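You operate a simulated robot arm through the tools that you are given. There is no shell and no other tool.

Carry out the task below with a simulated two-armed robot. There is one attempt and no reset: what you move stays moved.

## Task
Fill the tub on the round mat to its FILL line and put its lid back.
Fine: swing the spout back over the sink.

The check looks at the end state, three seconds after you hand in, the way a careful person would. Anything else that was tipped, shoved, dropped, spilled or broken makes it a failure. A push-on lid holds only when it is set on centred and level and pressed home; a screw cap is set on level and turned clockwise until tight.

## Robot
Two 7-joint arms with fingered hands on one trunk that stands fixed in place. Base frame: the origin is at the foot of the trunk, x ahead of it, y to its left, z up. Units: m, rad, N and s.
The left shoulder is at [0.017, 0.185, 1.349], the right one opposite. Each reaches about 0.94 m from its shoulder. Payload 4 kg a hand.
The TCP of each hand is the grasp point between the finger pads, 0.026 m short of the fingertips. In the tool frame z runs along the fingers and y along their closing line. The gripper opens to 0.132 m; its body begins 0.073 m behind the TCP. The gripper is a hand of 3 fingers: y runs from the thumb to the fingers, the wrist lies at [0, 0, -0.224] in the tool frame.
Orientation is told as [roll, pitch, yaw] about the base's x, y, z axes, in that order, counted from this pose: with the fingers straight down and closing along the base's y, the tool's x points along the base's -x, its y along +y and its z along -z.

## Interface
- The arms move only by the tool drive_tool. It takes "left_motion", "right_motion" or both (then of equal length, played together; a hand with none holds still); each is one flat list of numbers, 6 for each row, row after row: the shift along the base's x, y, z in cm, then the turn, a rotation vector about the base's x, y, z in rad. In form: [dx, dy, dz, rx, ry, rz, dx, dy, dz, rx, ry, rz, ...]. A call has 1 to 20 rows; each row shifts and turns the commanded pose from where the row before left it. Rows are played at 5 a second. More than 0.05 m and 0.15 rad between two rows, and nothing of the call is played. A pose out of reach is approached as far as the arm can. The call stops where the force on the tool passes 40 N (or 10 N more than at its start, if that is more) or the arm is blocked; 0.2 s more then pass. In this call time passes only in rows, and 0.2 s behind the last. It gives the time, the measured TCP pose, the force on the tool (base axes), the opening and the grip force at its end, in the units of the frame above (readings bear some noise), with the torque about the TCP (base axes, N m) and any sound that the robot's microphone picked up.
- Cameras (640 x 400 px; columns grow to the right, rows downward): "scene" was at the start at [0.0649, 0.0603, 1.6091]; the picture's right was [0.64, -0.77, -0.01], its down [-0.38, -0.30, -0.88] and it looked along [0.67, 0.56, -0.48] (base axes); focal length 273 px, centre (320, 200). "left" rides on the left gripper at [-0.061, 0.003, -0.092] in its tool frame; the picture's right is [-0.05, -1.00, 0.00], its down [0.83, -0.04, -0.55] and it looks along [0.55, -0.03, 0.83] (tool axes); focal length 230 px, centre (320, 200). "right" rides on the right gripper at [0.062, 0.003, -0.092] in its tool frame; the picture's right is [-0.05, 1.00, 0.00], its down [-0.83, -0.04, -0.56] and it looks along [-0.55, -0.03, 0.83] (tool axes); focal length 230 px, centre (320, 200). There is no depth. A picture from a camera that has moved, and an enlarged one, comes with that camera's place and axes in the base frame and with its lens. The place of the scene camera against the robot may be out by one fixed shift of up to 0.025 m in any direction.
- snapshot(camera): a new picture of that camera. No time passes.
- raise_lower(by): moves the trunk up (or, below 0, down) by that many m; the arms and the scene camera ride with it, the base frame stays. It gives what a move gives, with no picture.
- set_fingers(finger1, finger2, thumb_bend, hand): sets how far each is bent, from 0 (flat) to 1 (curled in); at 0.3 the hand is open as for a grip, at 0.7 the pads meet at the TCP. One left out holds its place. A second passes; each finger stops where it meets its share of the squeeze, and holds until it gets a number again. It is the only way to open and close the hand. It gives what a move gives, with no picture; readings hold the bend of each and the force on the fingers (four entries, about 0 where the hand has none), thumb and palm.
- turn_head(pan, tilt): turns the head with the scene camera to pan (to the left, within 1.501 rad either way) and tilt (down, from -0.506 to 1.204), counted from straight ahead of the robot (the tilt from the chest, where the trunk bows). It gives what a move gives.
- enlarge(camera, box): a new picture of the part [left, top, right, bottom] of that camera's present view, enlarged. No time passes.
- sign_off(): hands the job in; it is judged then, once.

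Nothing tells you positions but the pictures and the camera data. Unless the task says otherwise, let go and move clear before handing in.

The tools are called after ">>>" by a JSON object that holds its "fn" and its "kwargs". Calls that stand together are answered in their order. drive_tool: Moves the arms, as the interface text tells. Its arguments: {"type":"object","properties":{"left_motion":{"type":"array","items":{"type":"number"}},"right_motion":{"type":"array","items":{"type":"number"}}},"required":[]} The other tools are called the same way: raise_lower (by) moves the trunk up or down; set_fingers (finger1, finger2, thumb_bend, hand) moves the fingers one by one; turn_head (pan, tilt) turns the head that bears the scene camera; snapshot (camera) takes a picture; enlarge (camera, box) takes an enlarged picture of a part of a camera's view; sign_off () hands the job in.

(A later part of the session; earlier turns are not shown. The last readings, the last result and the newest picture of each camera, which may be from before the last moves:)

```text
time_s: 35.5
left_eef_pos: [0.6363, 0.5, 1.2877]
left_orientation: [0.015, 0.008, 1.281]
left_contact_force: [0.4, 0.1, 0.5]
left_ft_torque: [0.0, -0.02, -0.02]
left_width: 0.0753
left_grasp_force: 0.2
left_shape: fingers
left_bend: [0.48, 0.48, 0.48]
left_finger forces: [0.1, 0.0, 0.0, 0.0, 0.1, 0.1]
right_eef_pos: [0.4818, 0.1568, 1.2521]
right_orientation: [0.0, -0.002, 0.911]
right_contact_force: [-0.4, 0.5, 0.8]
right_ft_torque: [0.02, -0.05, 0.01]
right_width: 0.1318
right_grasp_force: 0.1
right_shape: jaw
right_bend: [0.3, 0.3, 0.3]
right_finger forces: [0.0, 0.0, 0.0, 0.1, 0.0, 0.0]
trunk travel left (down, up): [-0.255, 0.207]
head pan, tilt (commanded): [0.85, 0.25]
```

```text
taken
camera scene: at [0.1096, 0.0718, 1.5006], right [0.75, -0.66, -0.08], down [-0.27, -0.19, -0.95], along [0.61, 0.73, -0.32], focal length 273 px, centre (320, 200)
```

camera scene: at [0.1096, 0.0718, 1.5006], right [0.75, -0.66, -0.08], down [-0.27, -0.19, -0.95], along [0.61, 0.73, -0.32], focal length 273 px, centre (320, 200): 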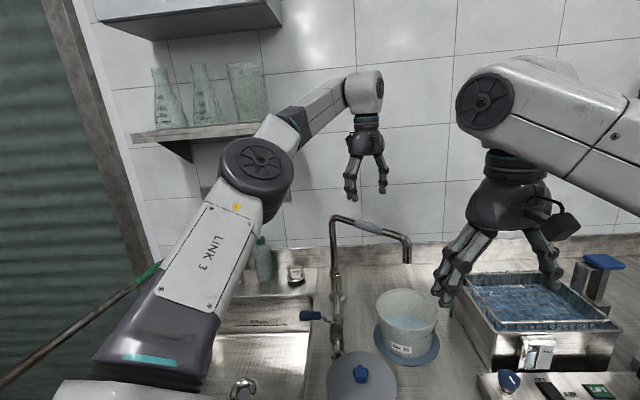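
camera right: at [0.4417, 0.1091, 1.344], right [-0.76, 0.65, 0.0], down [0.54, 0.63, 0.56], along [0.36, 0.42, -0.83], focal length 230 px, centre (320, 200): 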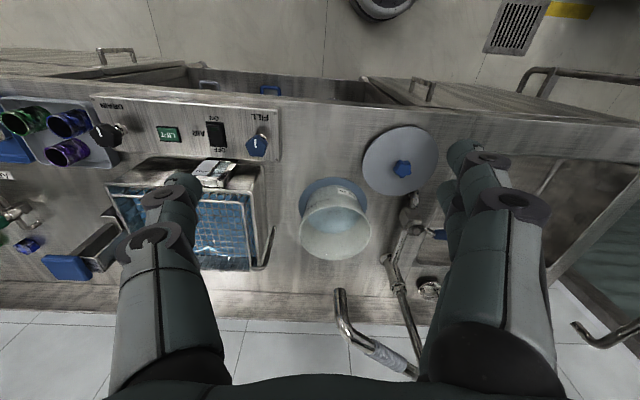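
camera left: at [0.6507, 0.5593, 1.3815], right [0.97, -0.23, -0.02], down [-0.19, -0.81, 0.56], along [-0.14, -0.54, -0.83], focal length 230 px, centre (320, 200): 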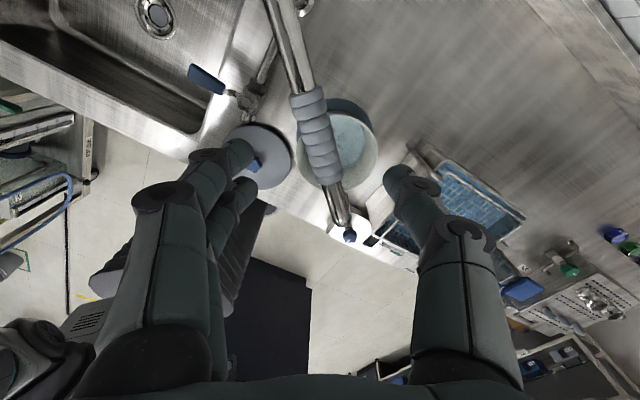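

Both cameras agree: the nozzle is at ≈[0.633, 0.382, 1.115], right above the tub's centre. I'll zoom the right camera onto the tub to examine level and FILL mark.

>>> {"fn": "enlarge", "kwargs": {"camera": "right", "box": [280, 160, 400, 280]}}

>>> {"fn": "enlarge", "kwargs": {"camera": "scene", "box": [370, 280, 450, 370]}}

```text
3.33 times, centred on (340, 220) of right
camera zoom: at [0.4417, 0.1091, 1.344], right [-0.76, 0.65, 0.0], down [0.54, 0.63, 0.56], along [0.36, 0.42, -0.83], focal length 767 px, centre (253, 133)
```

zoom: 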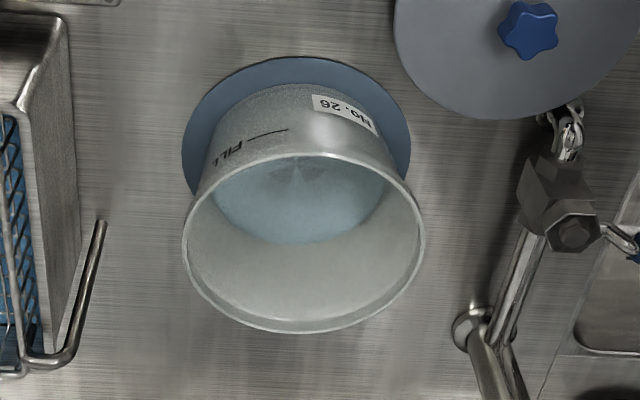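

```text
4.44 times, centred on (410, 325) of scene
camera zoom: at [0.1096, 0.0718, 1.5006], right [0.75, -0.66, -0.08], down [-0.27, -0.19, -0.95], along [0.61, 0.73, -0.32], focal length 1214 px, centre (-80, -356)
```

zoom: 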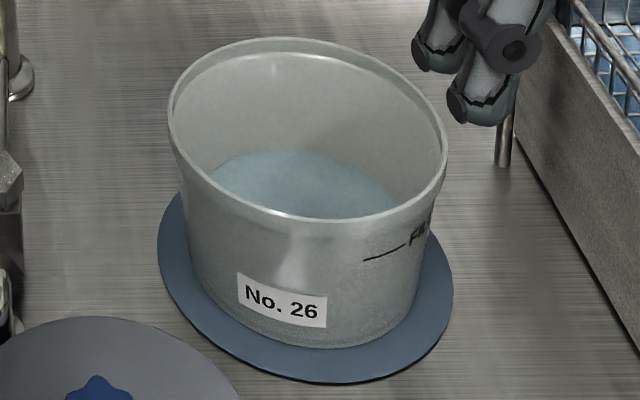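

The tub model: FILL line ≈33 mm below the rim, water now ≈77 mm below the rim; I can gauge the level from the water's far edge in both views. Next I'll bring the left hand over the tap lever (yaw back to 0), staying above the spout until clear.

>>> {"fn": "drive_tool", "kwargs": {"left_motion": [-3.7, 1.0, 0.5, 0, 0, -0.142, -3.7, 1.0, 0.5, 0, 0, -0.142, -3.7, 1.2, 0, 0, 0, -0.142, -3.7, 1.2, 0, 0, 0, -0.142, -3.7, 1.4, 0, 0, 0, -0.142, 0, 0, -2, 0, 0, -0.142, 0, 0, -2, 0, 0, -0.142, 0, 0, -2, 0, 0, -0.142, 0, 0, -2, 0, 0, -0.142, 0, 0, 0, 0, 0, 0]}}

>>> {"fn": "snapshot", "kwargs": {"camera": "left"}}

>>> {"fn": "snapshot", "kwargs": {"camera": "scene"}}

>>> {"fn": "snapshot", "kwargs": {"camera": "right"}}

```text
time_s: 37.7
left_eef_pos: [0.4512, 0.5573, 1.2189]
left_orientation: [0.015, 0.006, 0.002]
left_contact_force: [0.2, -1.0, 1.1]
left_ft_torque: [-0.03, -0.06, -0.02]
left_width: 0.075
left_grasp_force: 0.0
left_shape: fingers
left_bend: [0.48, 0.48, 0.48]
left_finger forces: [0.0, 0.0, 0.0, 0.0, 0.0, 0.0]
right_eef_pos: [0.4819, 0.1572, 1.2519]
right_orientation: [-0.001, -0.003, 0.908]
right_contact_force: [-0.6, 0.5, -1.1]
right_ft_torque: [0.04, 0.0, 0.01]
right_width: 0.1319
right_grasp_force: 0.0
right_shape: jaw
right_bend: [0.3, 0.3, 0.3]
right_finger forces: [0.0, 0.1, 0.1, 0.0, 0.1, 0.1]
trunk travel left (down, up): [-0.255, 0.207]
head pan, tilt (commanded): [0.85, 0.25]
```

```text
taken
camera left: at [0.5117, 0.5597, 1.3116], right [0.05, -1.0, -0.02], down [-0.83, -0.05, 0.56], along [-0.56, -0.02, -0.83], focal length 230 px, centre (320, 200)
```

left: 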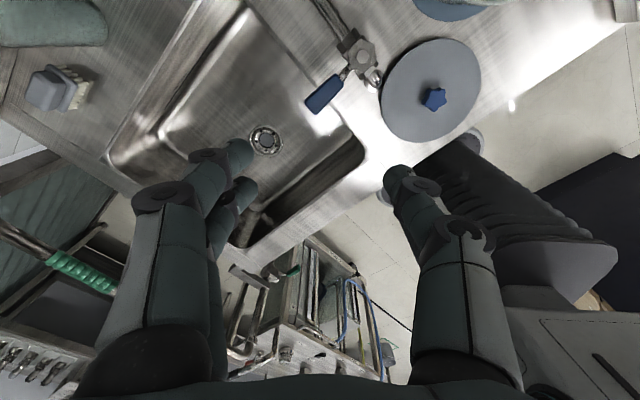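

```text
taken
camera scene: at [0.1096, 0.0721, 1.5005], right [0.75, -0.66, -0.08], down [-0.27, -0.19, -0.95], along [0.61, 0.73, -0.32], focal length 273 px, centre (320, 200)
```

scene: 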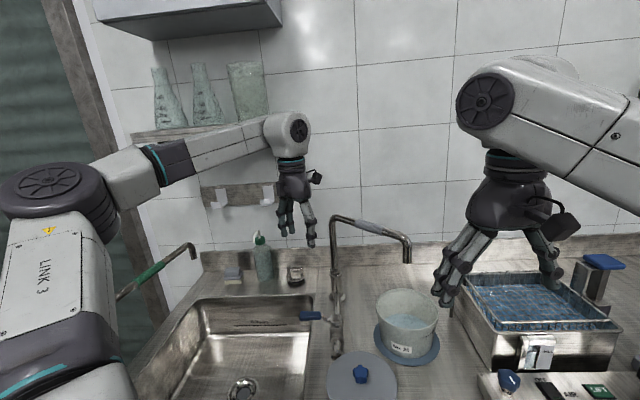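

```text
taken
camera right: at [0.4414, 0.1093, 1.3441], right [-0.76, 0.65, 0.0], down [0.54, 0.63, 0.56], along [0.36, 0.42, -0.83], focal length 230 px, centre (320, 200)
```

right: 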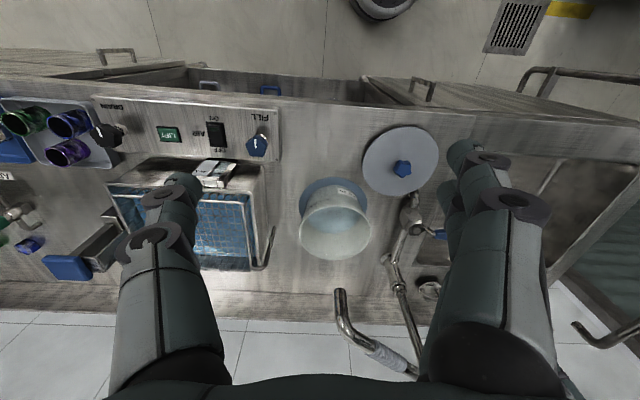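

Re-triangulating with the hand camera: the lever pivot is ≈[0.505, 0.509, 0.957] and the handle centre ≈[0.459, 0.554, 0.971]. I'll open the fingers a little, yaw slightly and descend partway over the handle for a check.

>>> {"fn": "set_fingers", "kwargs": {"hand": "left", "finger1": 0.42, "finger2": 0.42, "thumb_bend": 0.42}}

>>> {"fn": "drive_tool", "kwargs": {"left_motion": [0.2, 0, -3, -0.015, 0, -0.12, 0.2, 0, -3, 0, 0, -0.12, 0.2, -0.2, -3, 0, 0, -0.12, 0, 0, -3, 0, 0, 0, 0, 0, 0, 0, 0, 0]}}

>>> {"fn": "snapshot", "kwargs": {"camera": "left"}}

>>> {"fn": "enlarge", "kwargs": {"camera": "scene", "box": [260, 200, 440, 380]}}

```text
time_s: 38.7
left_eef_pos: [0.451, 0.5584, 1.2185]
left_orientation: [0.016, 0.008, 0.003]
left_contact_force: [0.5, -0.6, 0.1]
left_ft_torque: [-0.01, -0.04, 0.04]
left_width: 0.094
left_grasp_force: 0.1
left_shape: fingers
left_bend: [0.42, 0.42, 0.42]
left_finger forces: [0.0, 0.0, 0.0, 0.0, 0.1, 0.0]
right_eef_pos: [0.4828, 0.1567, 1.2508]
right_orientation: [0.0, -0.002, 0.908]
right_contact_force: [0.0, -0.2, 1.0]
right_ft_torque: [0.01, 0.01, 0.0]
right_width: 0.1319
right_grasp_force: 0.1
right_shape: jaw
right_bend: [0.3, 0.3, 0.3]
right_finger forces: [0.0, 0.0, 0.1, 0.0, 0.1, 0.0]
trunk travel left (down, up): [-0.255, 0.207]
head pan, tilt (commanded): [0.85, 0.25]
```

```text
time_s: 39.9
left_eef_pos: [0.4568, 0.5566, 1.0997]
left_orientation: [-0.001, 0.007, -0.359]
left_contact_force: [-0.2, 0.4, 0.3]
left_ft_torque: [0.0, 0.0, 0.02]
left_width: 0.0941
left_grasp_force: 0.0
left_shape: fingers
left_bend: [0.42, 0.42, 0.42]
left_finger forces: [0.1, 0.0, 0.0, 0.0, 0.1, 0.0]
right_eef_pos: [0.4814, 0.1574, 1.2522]
right_orientation: [-0.001, -0.001, 0.909]
right_contact_force: [-0.5, -1.2, -0.1]
right_ft_torque: [0.0, -0.05, -0.02]
right_width: 0.1319
right_grasp_force: 0.0
right_shape: jaw
right_bend: [0.3, 0.3, 0.3]
right_finger forces: [0.1, 0.0, 0.0, 0.1, 0.0, 0.1]
trunk travel left (down, up): [-0.255, 0.207]
head pan, tilt (commanded): [0.85, 0.25]
```

```text
taken
camera left: at [0.5148, 0.5374, 1.1918], right [-0.3, -0.95, 0.0], down [-0.79, 0.25, 0.56], along [-0.53, 0.17, -0.83], focal length 230 px, centre (320, 200)
```

left: 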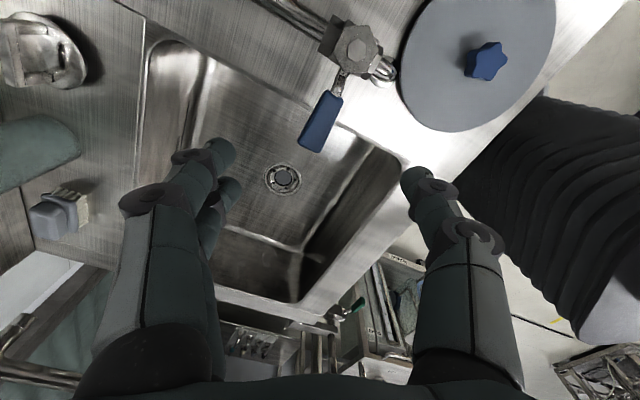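

```text
2.22 times, centred on (350, 290) of scene
camera zoom: at [0.1098, 0.0719, 1.5005], right [0.75, -0.66, -0.08], down [-0.27, -0.19, -0.95], along [0.61, 0.73, -0.32], focal length 607 px, centre (253, 0)
```

zoom: 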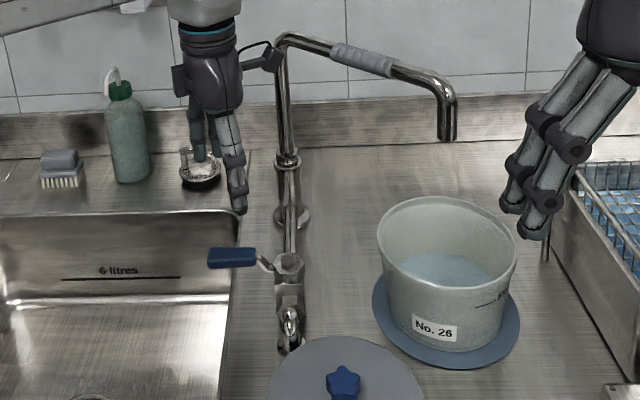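

The handle is well centred between fingers and thumb. I'll descend so that the fingertips straddle it.

>>> {"fn": "drive_tool", "kwargs": {"left_motion": [0, 0, -3, 0, 0, 0, 0, 0, -3, 0, 0, 0, 0, 0, -3, 0, 0, 0, 0, 0, 0, 0, 0, 0]}}

>>> {"fn": "snapshot", "kwargs": {"camera": "left"}}

>>> {"fn": "enlarge", "kwargs": {"camera": "scene", "box": [260, 230, 380, 380]}}

```text
time_s: 40.9
left_eef_pos: [0.4568, 0.5572, 1.0072]
left_orientation: [0.0, 0.006, -0.357]
left_contact_force: [1.0, -0.2, -0.4]
left_ft_torque: [0.0, -0.01, -0.02]
left_width: 0.0943
left_grasp_force: 0.0
left_shape: fingers
left_bend: [0.42, 0.42, 0.42]
left_finger forces: [0.1, 0.0, 0.1, 0.0, 0.0, 0.0]
right_eef_pos: [0.4812, 0.1569, 1.2503]
right_orientation: [-0.001, -0.002, 0.909]
right_contact_force: [0.3, -0.2, -0.6]
right_ft_torque: [-0.03, 0.01, 0.0]
right_width: 0.1318
right_grasp_force: 0.1
right_shape: jaw
right_bend: [0.3, 0.3, 0.3]
right_finger forces: [0.1, 0.0, 0.0, 0.0, 0.0, 0.0]
trunk travel left (down, up): [-0.255, 0.207]
head pan, tilt (commanded): [0.85, 0.25]
```

```text
taken
camera left: at [0.5153, 0.5377, 1.1008], right [-0.3, -0.95, 0.0], down [-0.79, 0.25, 0.56], along [-0.53, 0.17, -0.83], focal length 230 px, centre (320, 200)
```

left: 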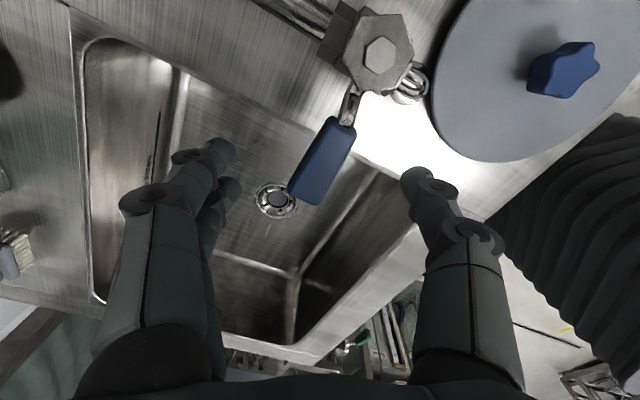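

```text
2.67 times, centred on (320, 305) of scene
camera zoom: at [0.1099, 0.0723, 1.5005], right [0.75, -0.66, -0.08], down [-0.27, -0.19, -0.94], along [0.61, 0.73, -0.32], focal length 728 px, centre (320, -80)
```

zoom: 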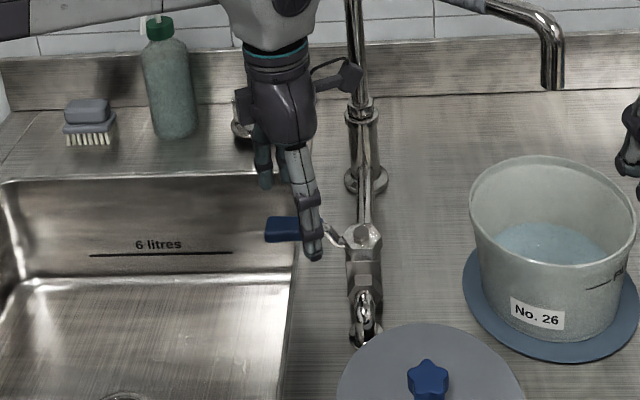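

Descending another 3.5 cm to bring the fingertips below the handle's level.

>>> {"fn": "drive_tool", "kwargs": {"left_motion": [0, 0, -2, 0, 0, 0, 0, 0, -1.7, 0, 0, 0, 0, 0, 0, 0, 0, 0]}}

>>> {"fn": "snapshot", "kwargs": {"camera": "left"}}

>>> {"fn": "enlarge", "kwargs": {"camera": "scene", "box": [260, 230, 380, 380]}}

>>> {"fn": "enlarge", "kwargs": {"camera": "right", "box": [280, 160, 400, 280]}}

```text
time_s: 41.7
left_eef_pos: [0.4572, 0.5553, 0.9712]
left_orientation: [0.0, 0.007, -0.359]
left_contact_force: [0.6, 0.5, -0.4]
left_ft_torque: [0.01, 0.02, -0.01]
left_width: 0.0944
left_grasp_force: 0.0
left_shape: fingers
left_bend: [0.42, 0.42, 0.42]
left_finger forces: [0.0, 0.0, 0.1, 0.0, 0.0, 0.0]
right_eef_pos: [0.4818, 0.1576, 1.2501]
right_orientation: [0.002, -0.003, 0.909]
right_contact_force: [-1.2, 0.3, 0.5]
right_ft_torque: [-0.02, -0.01, 0.0]
right_width: 0.1318
right_grasp_force: 0.0
right_shape: jaw
right_bend: [0.3, 0.3, 0.3]
right_finger forces: [0.1, 0.0, 0.1, 0.0, 0.0, 0.0]
trunk travel left (down, up): [-0.255, 0.207]
head pan, tilt (commanded): [0.85, 0.25]
```

```text
taken
camera left: at [0.5152, 0.5368, 1.064], right [-0.3, -0.95, 0.0], down [-0.79, 0.25, 0.56], along [-0.53, 0.17, -0.83], focal length 230 px, centre (320, 200)
```

left: 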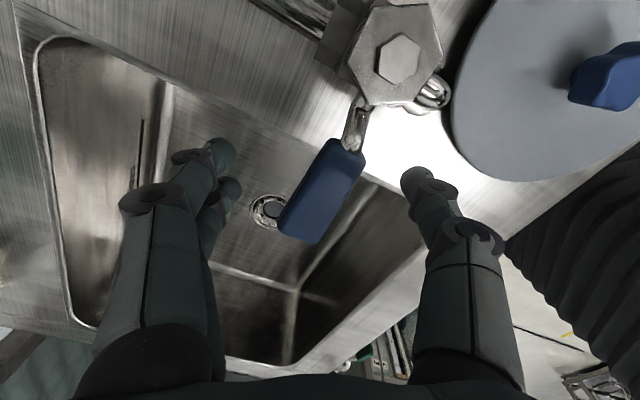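

```text
2.67 times, centred on (320, 305) of scene
camera zoom: at [0.1098, 0.0723, 1.5005], right [0.75, -0.66, -0.08], down [-0.27, -0.19, -0.95], along [0.61, 0.73, -0.32], focal length 728 px, centre (320, -80)
```

zoom: 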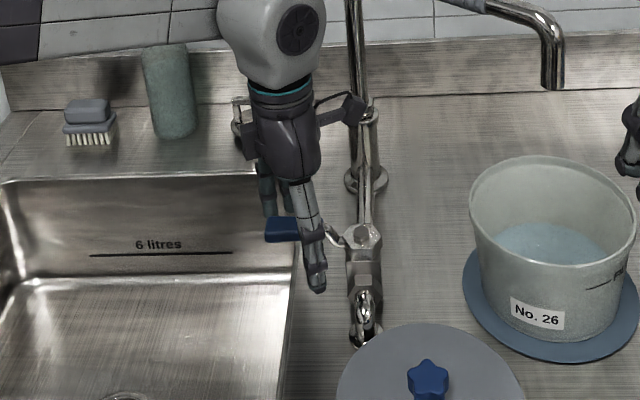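

```text
3.33 times, centred on (340, 220) of right
camera zoom: at [0.4416, 0.1094, 1.3441], right [-0.76, 0.65, 0.0], down [0.54, 0.63, 0.56], along [0.36, 0.42, -0.83], focal length 767 px, centre (253, 133)
```

zoom: 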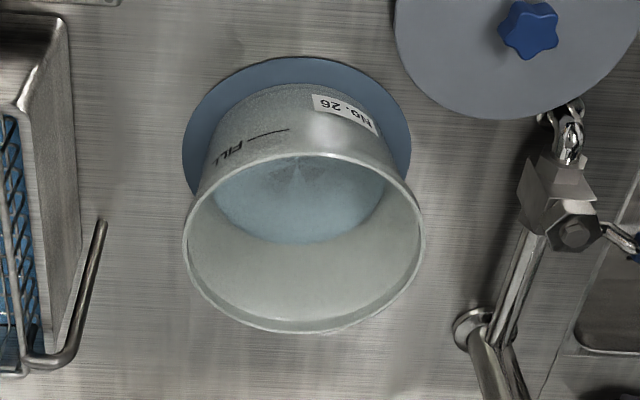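

The fingers straddle the lever. I'll narrow the straddle, then try pulling the lever toward the robot (counter-clockwise from above) in small steps, watching force and sound.

>>> {"fn": "set_fingers", "kwargs": {"hand": "left", "finger1": 0.54, "finger2": 0.54, "thumb_bend": 0.54}}

>>> {"fn": "drive_tool", "kwargs": {"left_motion": [-0.73, -0.9, 0, 0, 0, 0.08, -0.55, -1.02, 0, 0, 0, 0.08]}}

>>> {"fn": "snapshot", "kwargs": {"camera": "left"}}

>>> {"fn": "snapshot", "kwargs": {"camera": "scene"}}

```text
time_s: 42.7
left_eef_pos: [0.4571, 0.555, 0.971]
left_orientation: [0.001, 0.006, -0.358]
left_contact_force: [-0.1, -0.1, 0.1]
left_ft_torque: [0.04, -0.01, -0.02]
left_width: 0.055
left_grasp_force: 0.0
left_shape: fingers
left_bend: [0.54, 0.54, 0.54]
left_finger forces: [0.0, 0.1, 0.0, 0.0, 0.0, 0.0]
right_eef_pos: [0.4814, 0.158, 1.2505]
right_orientation: [0.0, -0.001, 0.908]
right_contact_force: [0.0, -0.6, 0.0]
right_ft_torque: [-0.02, 0.01, 0.04]
right_width: 0.1317
right_grasp_force: 0.0
right_shape: jaw
right_bend: [0.3, 0.3, 0.3]
right_finger forces: [0.0, 0.0, 0.0, 0.0, 0.1, 0.0]
trunk travel left (down, up): [-0.255, 0.207]
head pan, tilt (commanded): [0.85, 0.25]
```

```text
time_s: 43.3
left_eef_pos: [0.4436, 0.5375, 0.973]
left_orientation: [-0.001, 0.007, -0.197]
left_contact_force: [0.0, 2.7, -0.2]
left_ft_torque: [0.05, 0.02, -0.03]
left_width: 0.0551
left_grasp_force: 0.8
left_shape: fingers
left_bend: [0.54, 0.52, 0.54]
left_finger forces: [0.0, 1.6, 0.0, 0.1, 0.0, 0.1]
right_eef_pos: [0.4813, 0.1576, 1.251]
right_orientation: [0.002, -0.003, 0.909]
right_contact_force: [0.6, -0.1, -0.7]
right_ft_torque: [0.06, 0.02, -0.01]
right_width: 0.1324
right_grasp_force: 0.1
right_shape: jaw
right_bend: [0.3, 0.3, 0.3]
right_finger forces: [0.1, 0.1, 0.1, 0.1, 0.0, 0.0]
trunk travel left (down, up): [-0.255, 0.207]
head pan, tilt (commanded): [0.85, 0.25]
```

```text
taken
camera left: at [0.5045, 0.5279, 1.0645], right [-0.14, -0.99, 0.0], down [-0.82, 0.12, 0.56], along [-0.55, 0.08, -0.83], focal length 230 px, centre (320, 200)
```

left: 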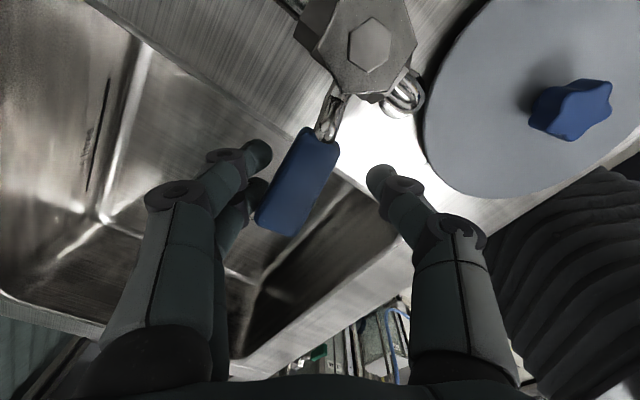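

```text
taken
camera scene: at [0.1098, 0.0727, 1.5005], right [0.75, -0.66, -0.08], down [-0.27, -0.19, -0.94], along [0.61, 0.73, -0.32], focal length 273 px, centre (320, 200)
```

scene: 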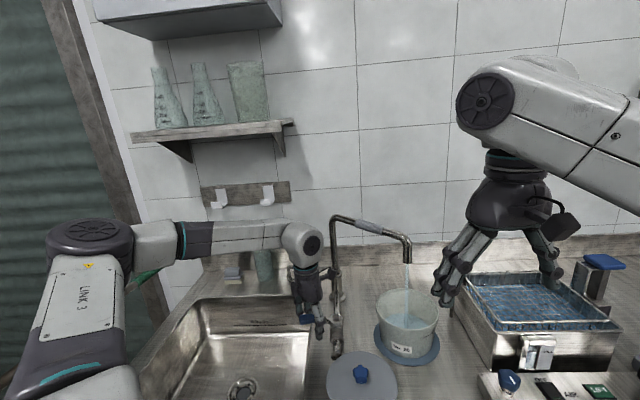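

Water is flowing into the tub from a slight opening. I'll check the stream and level closely (no time passes for pictures).

>>> {"fn": "enlarge", "kwargs": {"camera": "right", "box": [280, 160, 400, 280]}}

>>> {"fn": "enlarge", "kwargs": {"camera": "scene", "box": [370, 230, 450, 370]}}

```text
3.33 times, centred on (340, 220) of right
camera zoom: at [0.4416, 0.1098, 1.344], right [-0.76, 0.65, 0.0], down [0.54, 0.63, 0.56], along [0.36, 0.42, -0.83], focal length 767 px, centre (253, 133)
```

zoom: 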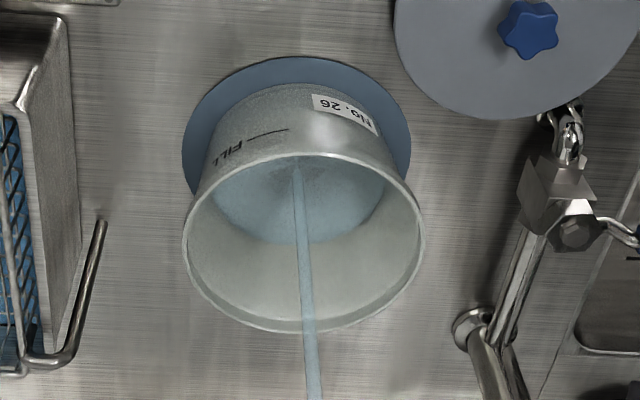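

```text
2.86 times, centred on (410, 300) of scene
camera zoom: at [0.1098, 0.0727, 1.5005], right [0.75, -0.66, -0.08], down [-0.27, -0.19, -0.94], along [0.61, 0.73, -0.32], focal length 780 px, centre (63, -86)
```

zoom: 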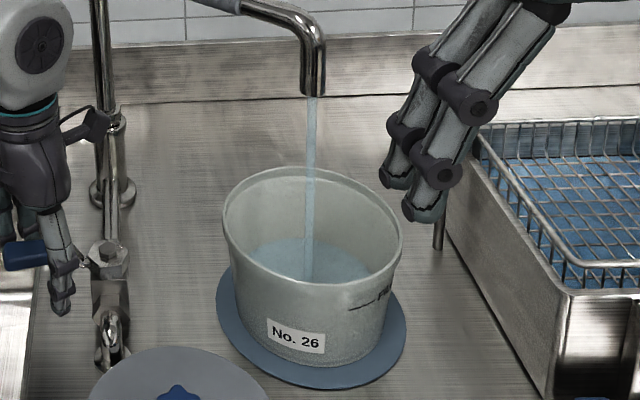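

The stream falls cleanly into the tub. I'll hold for one second and measure the rise.

>>> {"fn": "drive_tool", "kwargs": {"left_motion": [0, 0, 0, 0, 0, 0, 0, 0, 0, 0, 0, 0, 0, 0, 0, 0, 0, 0, 0, 0, 0, 0, 0, 0]}}

>>> {"fn": "enlarge", "kwargs": {"camera": "right", "box": [280, 160, 400, 280]}}

>>> {"fn": "enlarge", "kwargs": {"camera": "scene", "box": [370, 280, 450, 370]}}

```text
time_s: 44.3
left_eef_pos: [0.444, 0.5367, 0.9721]
left_orientation: [0.0, 0.006, -0.197]
left_contact_force: [0.0, 1.5, -0.1]
left_ft_torque: [0.0, -0.01, -0.01]
left_width: 0.0549
left_grasp_force: 0.5
left_shape: fingers
left_bend: [0.54, 0.52, 0.54]
left_finger forces: [0.0, 1.4, 0.0, 0.0, 0.1, 0.0]
right_eef_pos: [0.482, 0.1567, 1.2521]
right_orientation: [-0.001, -0.003, 0.909]
right_contact_force: [-0.2, -0.3, 0.3]
right_ft_torque: [0.02, -0.02, -0.01]
right_width: 0.1321
right_grasp_force: 0.1
right_shape: jaw
right_bend: [0.3, 0.3, 0.3]
right_finger forces: [0.0, 0.0, 0.0, 0.0, 0.0, 0.0]
trunk travel left (down, up): [-0.255, 0.207]
head pan, tilt (commanded): [0.85, 0.25]
```

```text
3.33 times, centred on (340, 220) of right
camera zoom: at [0.4418, 0.1098, 1.3439], right [-0.76, 0.65, 0.0], down [0.54, 0.63, 0.56], along [0.36, 0.42, -0.83], focal length 767 px, centre (253, 133)
```

zoom: 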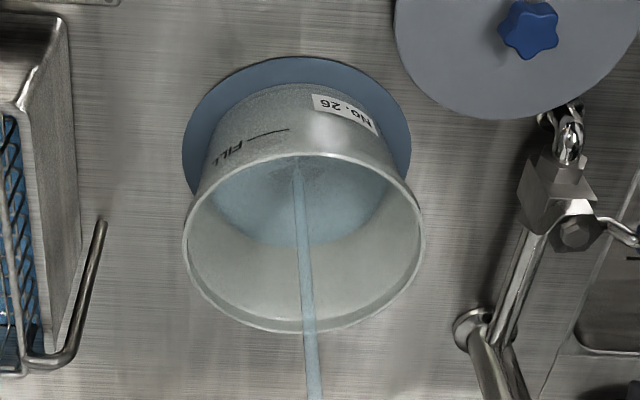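

```text
4.44 times, centred on (410, 325) of scene
camera zoom: at [0.11, 0.0727, 1.5004], right [0.75, -0.66, -0.08], down [-0.27, -0.19, -0.94], along [0.61, 0.73, -0.32], focal length 1214 px, centre (-80, -356)
```

zoom: 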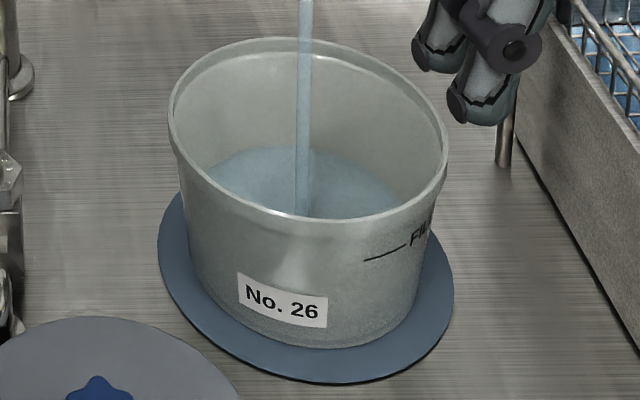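

The level rises about 3 mm per second at this opening — a nicely controllable rate. I'll hold for four seconds.

>>> {"fn": "drive_tool", "kwargs": {"left_motion": [0, 0, 0, 0, 0, 0, 0, 0, 0, 0, 0, 0, 0, 0, 0, 0, 0, 0, 0, 0, 0, 0, 0, 0, 0, 0, 0, 0, 0, 0, 0, 0, 0, 0, 0, 0, 0, 0, 0, 0, 0, 0, 0, 0, 0, 0, 0, 0, 0, 0, 0, 0, 0, 0, 0, 0, 0, 0, 0, 0, 0, 0, 0, 0, 0, 0, 0, 0, 0, 0, 0, 0, 0, 0, 0, 0, 0, 0, 0, 0, 0, 0, 0, 0, 0, 0, 0, 0, 0, 0, 0, 0, 0, 0, 0, 0, 0, 0, 0, 0, 0, 0, 0, 0, 0, 0, 0, 0, 0, 0, 0, 0, 0, 0, 0, 0, 0, 0, 0, 0]}}

>>> {"fn": "enlarge", "kwargs": {"camera": "right", "box": [280, 160, 400, 280]}}

>>> {"fn": "enlarge", "kwargs": {"camera": "scene", "box": [370, 280, 450, 370]}}

```text
time_s: 48.5
left_eef_pos: [0.4444, 0.5364, 0.9715]
left_orientation: [0.003, 0.009, -0.198]
left_contact_force: [0.3, 0.5, 0.6]
left_ft_torque: [0.06, 0.02, -0.02]
left_width: 0.0551
left_grasp_force: 1.4
left_shape: fingers
left_bend: [0.54, 0.52, 0.54]
left_finger forces: [0.0, 1.1, 0.0, 0.0, 0.0, 0.0]
right_eef_pos: [0.4828, 0.1582, 1.251]
right_orientation: [0.0, -0.002, 0.911]
right_contact_force: [0.3, 1.3, 0.3]
right_ft_torque: [-0.03, 0.03, 0.02]
right_width: 0.1318
right_grasp_force: 0.0
right_shape: jaw
right_bend: [0.3, 0.3, 0.3]
right_finger forces: [0.0, 0.0, 0.1, 0.0, 0.1, 0.0]
trunk travel left (down, up): [-0.255, 0.207]
head pan, tilt (commanded): [0.85, 0.25]
```

```text
3.33 times, centred on (340, 220) of right
camera zoom: at [0.4418, 0.1098, 1.3439], right [-0.76, 0.65, 0.0], down [0.54, 0.63, 0.56], along [0.36, 0.42, -0.83], focal length 767 px, centre (253, 133)
```

zoom: 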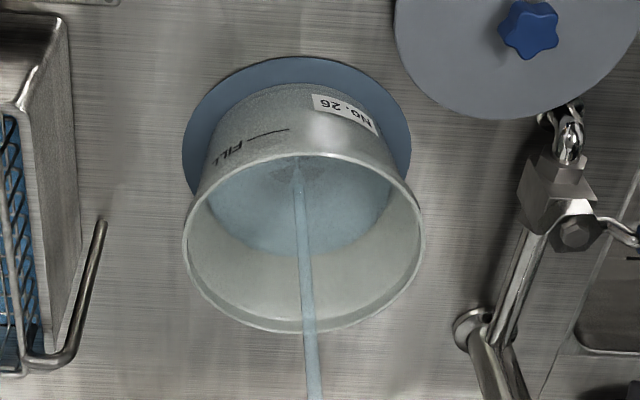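

```text
4.44 times, centred on (410, 325) of scene
camera zoom: at [0.11, 0.0727, 1.5004], right [0.75, -0.66, -0.08], down [-0.27, -0.19, -0.94], along [0.61, 0.73, -0.32], focal length 1214 px, centre (-80, -356)
```

zoom: 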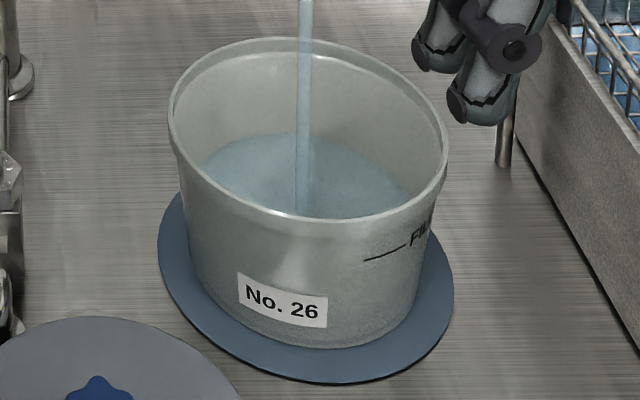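

The rate is about 2.5 mm/s with ~31 mm to go. I'll hold another ~8 s in two batches, checking in between.

>>> {"fn": "drive_tool", "kwargs": {"left_motion": [0, 0, 0, 0, 0, 0, 0, 0, 0, 0, 0, 0, 0, 0, 0, 0, 0, 0, 0, 0, 0, 0, 0, 0, 0, 0, 0, 0, 0, 0, 0, 0, 0, 0, 0, 0, 0, 0, 0, 0, 0, 0, 0, 0, 0, 0, 0, 0, 0, 0, 0, 0, 0, 0, 0, 0, 0, 0, 0, 0, 0, 0, 0, 0, 0, 0, 0, 0, 0, 0, 0, 0, 0, 0, 0, 0, 0, 0, 0, 0, 0, 0, 0, 0, 0, 0, 0, 0, 0, 0, 0, 0, 0, 0, 0, 0, 0, 0, 0, 0, 0, 0, 0, 0, 0, 0, 0, 0, 0, 0, 0, 0, 0, 0, 0, 0, 0, 0, 0, 0]}}

>>> {"fn": "enlarge", "kwargs": {"camera": "right", "box": [280, 160, 400, 280]}}

>>> {"fn": "enlarge", "kwargs": {"camera": "scene", "box": [370, 280, 450, 370]}}

```text
time_s: 52.7
left_eef_pos: [0.4447, 0.5355, 0.9726]
left_orientation: [0.0, 0.007, -0.196]
left_contact_force: [-0.3, 1.1, -0.1]
left_ft_torque: [-0.01, -0.03, -0.03]
left_width: 0.0552
left_grasp_force: 0.5
left_shape: fingers
left_bend: [0.54, 0.52, 0.54]
left_finger forces: [0.0, 1.1, 0.0, 0.0, 0.1, 0.1]
right_eef_pos: [0.4816, 0.1587, 1.2512]
right_orientation: [0.001, -0.003, 0.909]
right_contact_force: [-0.8, 0.0, 0.2]
right_ft_torque: [0.03, -0.01, -0.02]
right_width: 0.1321
right_grasp_force: 0.0
right_shape: jaw
right_bend: [0.3, 0.3, 0.3]
right_finger forces: [0.0, 0.0, 0.0, 0.1, 0.1, 0.1]
trunk travel left (down, up): [-0.255, 0.207]
head pan, tilt (commanded): [0.85, 0.25]
```

```text
3.33 times, centred on (340, 220) of right
camera zoom: at [0.4418, 0.1098, 1.3439], right [-0.76, 0.65, 0.0], down [0.54, 0.63, 0.56], along [0.36, 0.42, -0.83], focal length 767 px, centre (253, 133)
```

zoom: 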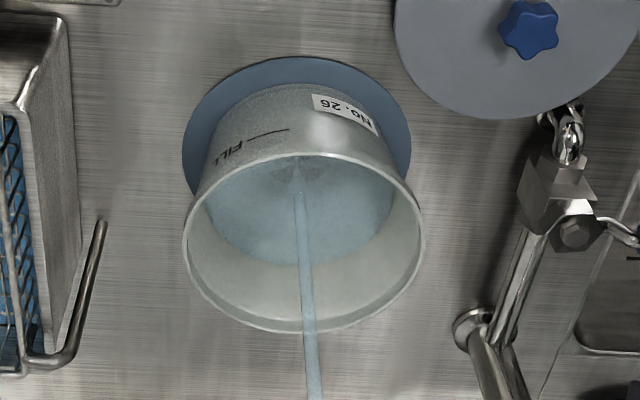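

```text
4.44 times, centred on (410, 325) of scene
camera zoom: at [0.11, 0.0727, 1.5004], right [0.75, -0.66, -0.08], down [-0.27, -0.19, -0.94], along [0.61, 0.73, -0.32], focal length 1214 px, centre (-80, -356)
```

zoom: 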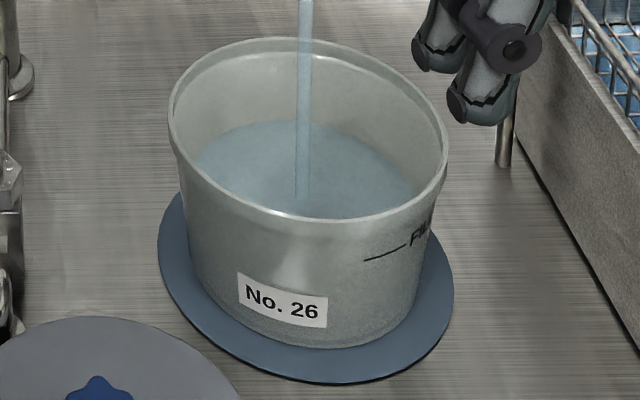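

Level continues to rise steadily (far edge row 121 in scene; target ≈ 91). Another four seconds.

>>> {"fn": "drive_tool", "kwargs": {"left_motion": [0, 0, 0, 0, 0, 0, 0, 0, 0, 0, 0, 0, 0, 0, 0, 0, 0, 0, 0, 0, 0, 0, 0, 0, 0, 0, 0, 0, 0, 0, 0, 0, 0, 0, 0, 0, 0, 0, 0, 0, 0, 0, 0, 0, 0, 0, 0, 0, 0, 0, 0, 0, 0, 0, 0, 0, 0, 0, 0, 0, 0, 0, 0, 0, 0, 0, 0, 0, 0, 0, 0, 0, 0, 0, 0, 0, 0, 0, 0, 0, 0, 0, 0, 0, 0, 0, 0, 0, 0, 0, 0, 0, 0, 0, 0, 0, 0, 0, 0, 0, 0, 0, 0, 0, 0, 0, 0, 0, 0, 0, 0, 0, 0, 0, 0, 0, 0, 0, 0, 0]}}

>>> {"fn": "enlarge", "kwargs": {"camera": "right", "box": [280, 160, 400, 280]}}

>>> {"fn": "enlarge", "kwargs": {"camera": "scene", "box": [370, 280, 450, 370]}}

```text
time_s: 56.9
left_eef_pos: [0.4445, 0.5365, 0.9713]
left_orientation: [0.001, 0.005, -0.196]
left_contact_force: [0.2, 1.0, 0.1]
left_ft_torque: [0.03, 0.0, 0.02]
left_width: 0.055
left_grasp_force: 0.6
left_shape: fingers
left_bend: [0.54, 0.52, 0.54]
left_finger forces: [0.1, 1.0, 0.0, 0.0, 0.0, 0.0]
right_eef_pos: [0.4834, 0.1573, 1.2519]
right_orientation: [0.001, -0.001, 0.908]
right_contact_force: [0.5, -0.2, 0.3]
right_ft_torque: [-0.02, -0.02, 0.0]
right_width: 0.1317
right_grasp_force: 0.0
right_shape: jaw
right_bend: [0.3, 0.3, 0.3]
right_finger forces: [0.0, 0.0, 0.1, 0.0, 0.1, 0.0]
trunk travel left (down, up): [-0.255, 0.207]
head pan, tilt (commanded): [0.85, 0.25]
```

```text
3.33 times, centred on (340, 220) of right
camera zoom: at [0.4418, 0.1098, 1.3439], right [-0.76, 0.65, 0.0], down [0.54, 0.63, 0.56], along [0.36, 0.42, -0.83], focal length 767 px, centre (253, 133)
```

zoom: 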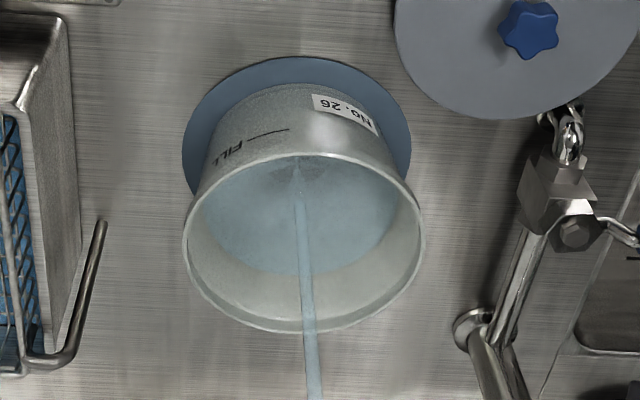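

```text
4.44 times, centred on (410, 325) of scene
camera zoom: at [0.11, 0.0727, 1.5004], right [0.75, -0.66, -0.08], down [-0.27, -0.19, -0.94], along [0.61, 0.73, -0.32], focal length 1214 px, centre (-80, -356)
```

zoom: 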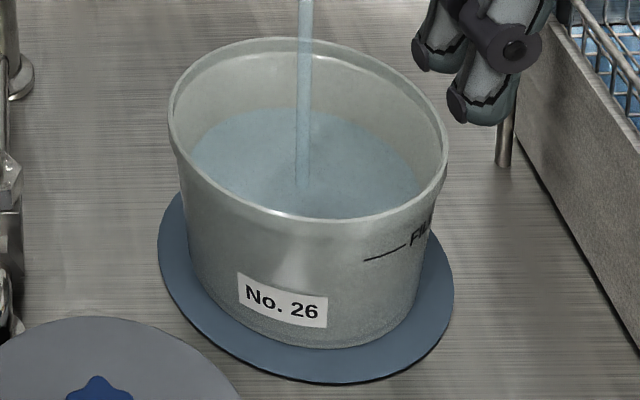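

Getting closer: far edge row 109 (target ≈ 91). I'll run another ~3 s then measure more carefully.

>>> {"fn": "drive_tool", "kwargs": {"left_motion": [0, 0, 0, 0, 0, 0, 0, 0, 0, 0, 0, 0, 0, 0, 0, 0, 0, 0, 0, 0, 0, 0, 0, 0, 0, 0, 0, 0, 0, 0, 0, 0, 0, 0, 0, 0, 0, 0, 0, 0, 0, 0, 0, 0, 0, 0, 0, 0, 0, 0, 0, 0, 0, 0, 0, 0, 0, 0, 0, 0, 0, 0, 0, 0, 0, 0, 0, 0, 0, 0, 0, 0, 0, 0, 0, 0, 0, 0]}}

>>> {"fn": "enlarge", "kwargs": {"camera": "right", "box": [300, 170, 370, 270]}}

>>> {"fn": "enlarge", "kwargs": {"camera": "scene", "box": [375, 285, 445, 365]}}

```text
time_s: 59.7
left_eef_pos: [0.4445, 0.536, 0.9721]
left_orientation: [-0.001, 0.007, -0.197]
left_contact_force: [0.5, 1.4, 0.0]
left_ft_torque: [-0.02, 0.02, -0.04]
left_width: 0.0549
left_grasp_force: 0.3
left_shape: fingers
left_bend: [0.54, 0.52, 0.54]
left_finger forces: [0.1, 1.1, 0.0, 0.1, 0.0, 0.0]
right_eef_pos: [0.4812, 0.1584, 1.2508]
right_orientation: [0.001, -0.004, 0.907]
right_contact_force: [0.2, 0.1, -0.3]
right_ft_torque: [-0.02, -0.01, -0.03]
right_width: 0.1321
right_grasp_force: 0.2
right_shape: jaw
right_bend: [0.3, 0.3, 0.3]
right_finger forces: [0.0, 0.0, 0.0, 0.1, 0.0, 0.1]
trunk travel left (down, up): [-0.255, 0.207]
head pan, tilt (commanded): [0.85, 0.25]
```

```text
4.00 times, centred on (335, 220) of right
camera zoom: at [0.4418, 0.1098, 1.3439], right [-0.76, 0.65, 0.0], down [0.54, 0.63, 0.56], along [0.36, 0.42, -0.83], focal length 920 px, centre (260, 120)
```

zoom: 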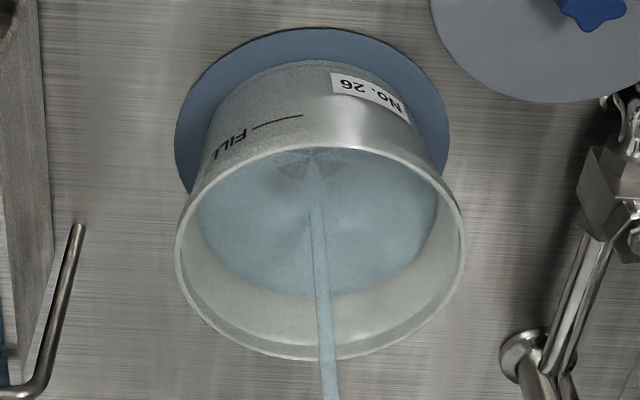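

```text
5.00 times, centred on (410, 325) of scene
camera zoom: at [0.11, 0.0726, 1.5004], right [0.75, -0.66, -0.08], down [-0.27, -0.19, -0.94], along [0.61, 0.73, -0.32], focal length 1365 px, centre (-130, -425)
```

zoom: 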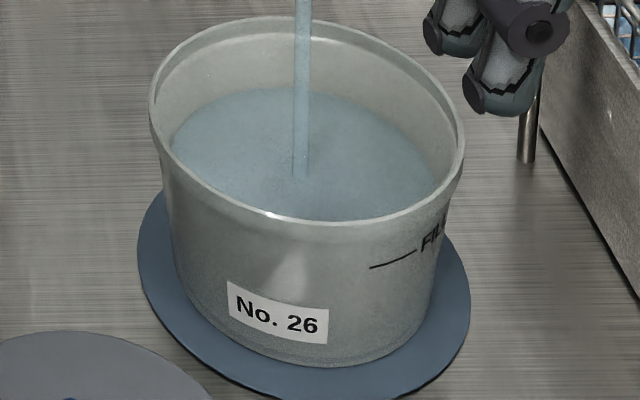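

By the scene view ~5 mm may remain, but the right-hand view suggests it could be nearer, so I'll close the valve now and measure carefully before any top-up.

>>> {"fn": "drive_tool", "kwargs": {"left_motion": [0.6, 1.05, 0, 0, 0, -0.08, 0.75, 0.95, 0, 0, 0, -0.08, 0.7, 0.6, 0, 0, 0, 0]}}

>>> {"fn": "snapshot", "kwargs": {"camera": "left"}}

>>> {"fn": "enlarge", "kwargs": {"camera": "scene", "box": [300, 220, 450, 370]}}

```text
time_s: 60.5
left_eef_pos: [0.4639, 0.5626, 0.972]
left_orientation: [-0.001, 0.009, -0.36]
left_contact_force: [-1.9, -0.3, -0.7]
left_ft_torque: [0.03, 0.05, -0.08]
left_width: 0.0569
left_grasp_force: 1.5
left_shape: fingers
left_bend: [0.54, 0.54, 0.53]
left_finger forces: [0.0, 0.0, 0.0, 0.0, 2.6, 0.0]
right_eef_pos: [0.4809, 0.1585, 1.251]
right_orientation: [0.0, -0.003, 0.908]
right_contact_force: [0.1, 0.3, -0.9]
right_ft_torque: [0.02, 0.01, 0.01]
right_width: 0.1318
right_grasp_force: 0.0
right_shape: jaw
right_bend: [0.3, 0.3, 0.3]
right_finger forces: [0.0, 0.1, 0.0, 0.0, 0.0, 0.0]
trunk travel left (down, up): [-0.255, 0.207]
head pan, tilt (commanded): [0.85, 0.25]
```

```text
taken
camera left: at [0.5223, 0.5437, 1.0645], right [-0.3, -0.95, 0.0], down [-0.79, 0.25, 0.56], along [-0.54, 0.17, -0.83], focal length 230 px, centre (320, 200)
```

left: 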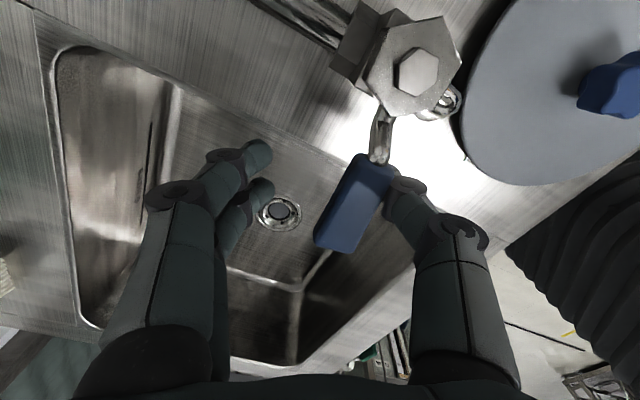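

```text
2.67 times, centred on (375, 295) of scene
camera zoom: at [0.1095, 0.072, 1.5005], right [0.75, -0.66, -0.08], down [-0.27, -0.19, -0.95], along [0.61, 0.73, -0.32], focal length 728 px, centre (173, -53)
```

zoom: 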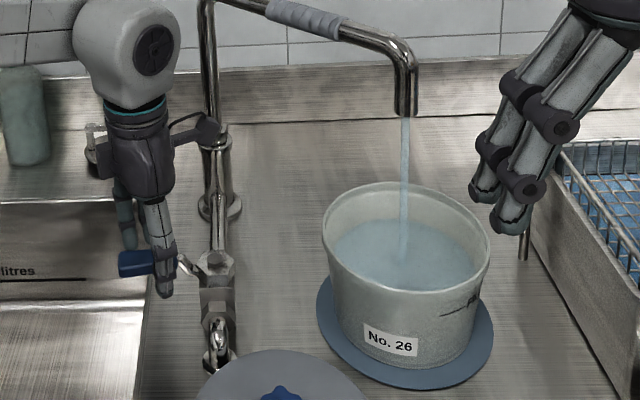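

The thumb now touches the handle but the flow hasn't stopped yet; a bit more push clockwise is needed.

>>> {"fn": "drive_tool", "kwargs": {"left_motion": [0.5, 0.5, 0, 0, 0, -0.03, 0.4, 0.4, 0, 0, 0, 0]}}

>>> {"fn": "snapshot", "kwargs": {"camera": "left"}}

>>> {"fn": "enlarge", "kwargs": {"camera": "scene", "box": [300, 220, 450, 370]}}

```text
time_s: 61.1
left_eef_pos: [0.4713, 0.5706, 0.9727]
left_orientation: [0.001, 0.008, -0.387]
left_contact_force: [-9.2, -3.9, -1.0]
left_ft_torque: [0.03, 0.11, -0.3]
left_width: 0.0614
left_grasp_force: 4.8
left_shape: fingers
left_bend: [0.54, 0.54, 0.52]
left_finger forces: [0.0, 0.0, 0.0, 0.0, 8.8, 0.0]
right_eef_pos: [0.4799, 0.1566, 1.2506]
right_orientation: [0.0, -0.004, 0.911]
right_contact_force: [-0.1, -0.1, -0.6]
right_ft_torque: [0.03, -0.01, -0.02]
right_width: 0.1319
right_grasp_force: 0.1
right_shape: jaw
right_bend: [0.3, 0.3, 0.3]
right_finger forces: [0.1, 0.0, 0.0, 0.0, 0.0, 0.0]
trunk travel left (down, up): [-0.255, 0.207]
head pan, tilt (commanded): [0.85, 0.25]
```

```text
taken
camera left: at [0.5292, 0.5511, 1.0645], right [-0.33, -0.94, 0.0], down [-0.78, 0.27, 0.56], along [-0.53, 0.18, -0.83], focal length 230 px, centre (320, 200)
```

left: 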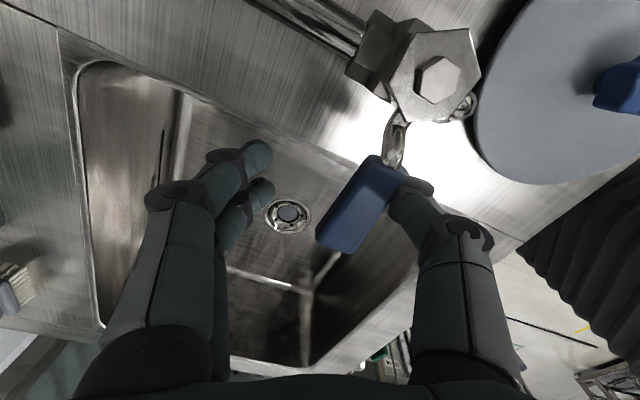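

```text
2.67 times, centred on (375, 295) of scene
camera zoom: at [0.1077, 0.0717, 1.5007], right [0.75, -0.66, -0.08], down [-0.27, -0.19, -0.95], along [0.61, 0.73, -0.32], focal length 728 px, centre (173, -53)
```

zoom: 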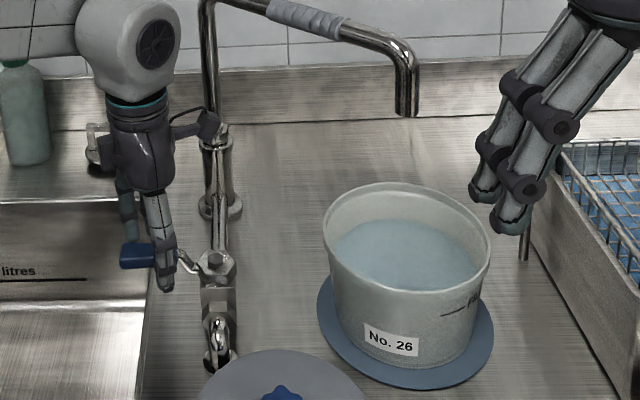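

The flow has stopped with the lever against its closed stop. I'll relieve the thumb pressure and then measure the level precisely.

>>> {"fn": "drive_tool", "kwargs": {"left_motion": [-0.6, -0.6, 0, 0, 0, 0, -0.5, -0.5, 0, 0, 0, 0, 0, 0, 0, 0, 0, 0]}}

>>> {"fn": "enlarge", "kwargs": {"camera": "scene", "box": [375, 285, 445, 365]}}

>>> {"fn": "enlarge", "kwargs": {"camera": "right", "box": [300, 170, 370, 270]}}

>>> {"fn": "snapshot", "kwargs": {"camera": "left"}}

```text
time_s: 61.9
left_eef_pos: [0.4632, 0.5614, 0.9724]
left_orientation: [0.001, 0.004, -0.387]
left_contact_force: [-0.5, 0.0, -0.3]
left_ft_torque: [-0.01, 0.0, 0.01]
left_width: 0.0551
left_grasp_force: 0.0
left_shape: fingers
left_bend: [0.54, 0.54, 0.54]
left_finger forces: [0.1, 0.1, 0.0, 0.0, 0.0, 0.1]
right_eef_pos: [0.4818, 0.1574, 1.251]
right_orientation: [0.001, -0.002, 0.909]
right_contact_force: [0.6, -0.4, 0.3]
right_ft_torque: [0.01, -0.03, 0.04]
right_width: 0.1319
right_grasp_force: 0.1
right_shape: jaw
right_bend: [0.3, 0.3, 0.3]
right_finger forces: [0.0, 0.0, 0.0, 0.1, 0.0, 0.0]
trunk travel left (down, up): [-0.255, 0.207]
head pan, tilt (commanded): [0.85, 0.25]
```

```text
5.00 times, centred on (410, 325) of scene
camera zoom: at [0.1103, 0.0726, 1.5004], right [0.75, -0.66, -0.08], down [-0.27, -0.19, -0.94], along [0.61, 0.73, -0.32], focal length 1365 px, centre (-130, -425)
```

zoom: 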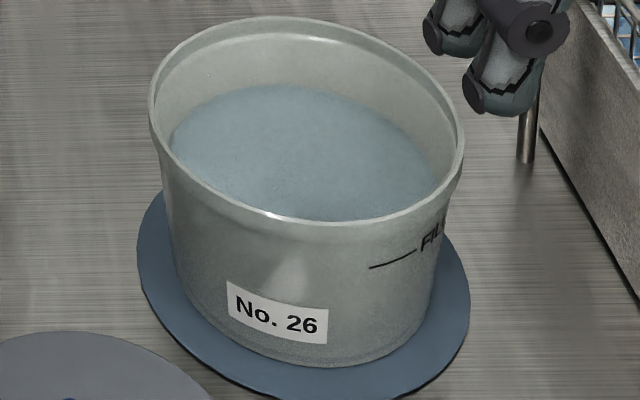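

```text
4.00 times, centred on (335, 220) of right
camera zoom: at [0.442, 0.1097, 1.3439], right [-0.76, 0.65, 0.0], down [0.54, 0.63, 0.56], along [0.36, 0.42, -0.83], focal length 920 px, centre (260, 120)
```

zoom: 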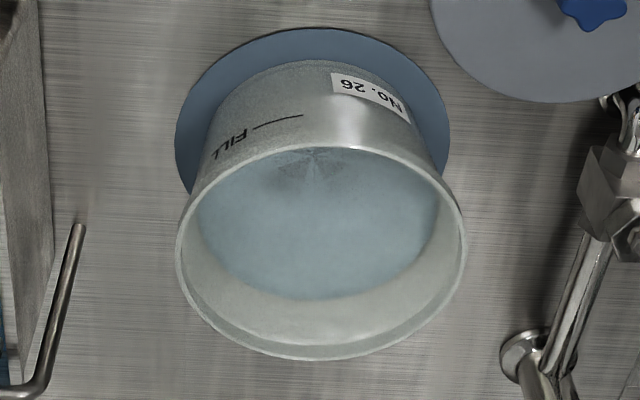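

```text
taken
camera left: at [0.5209, 0.5405, 1.0644], right [-0.33, -0.94, 0.0], down [-0.78, 0.27, 0.56], along [-0.53, 0.18, -0.83], focal length 230 px, centre (320, 200)
```

left: 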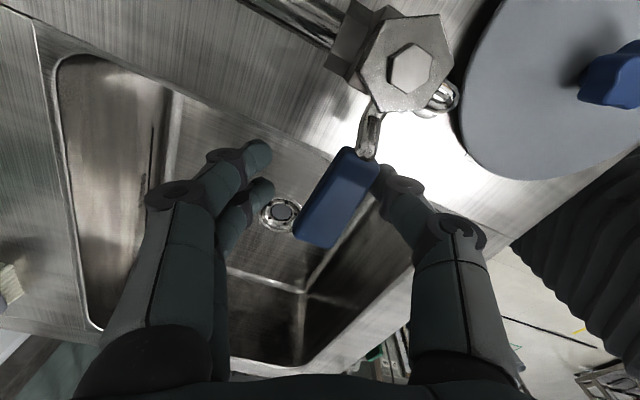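

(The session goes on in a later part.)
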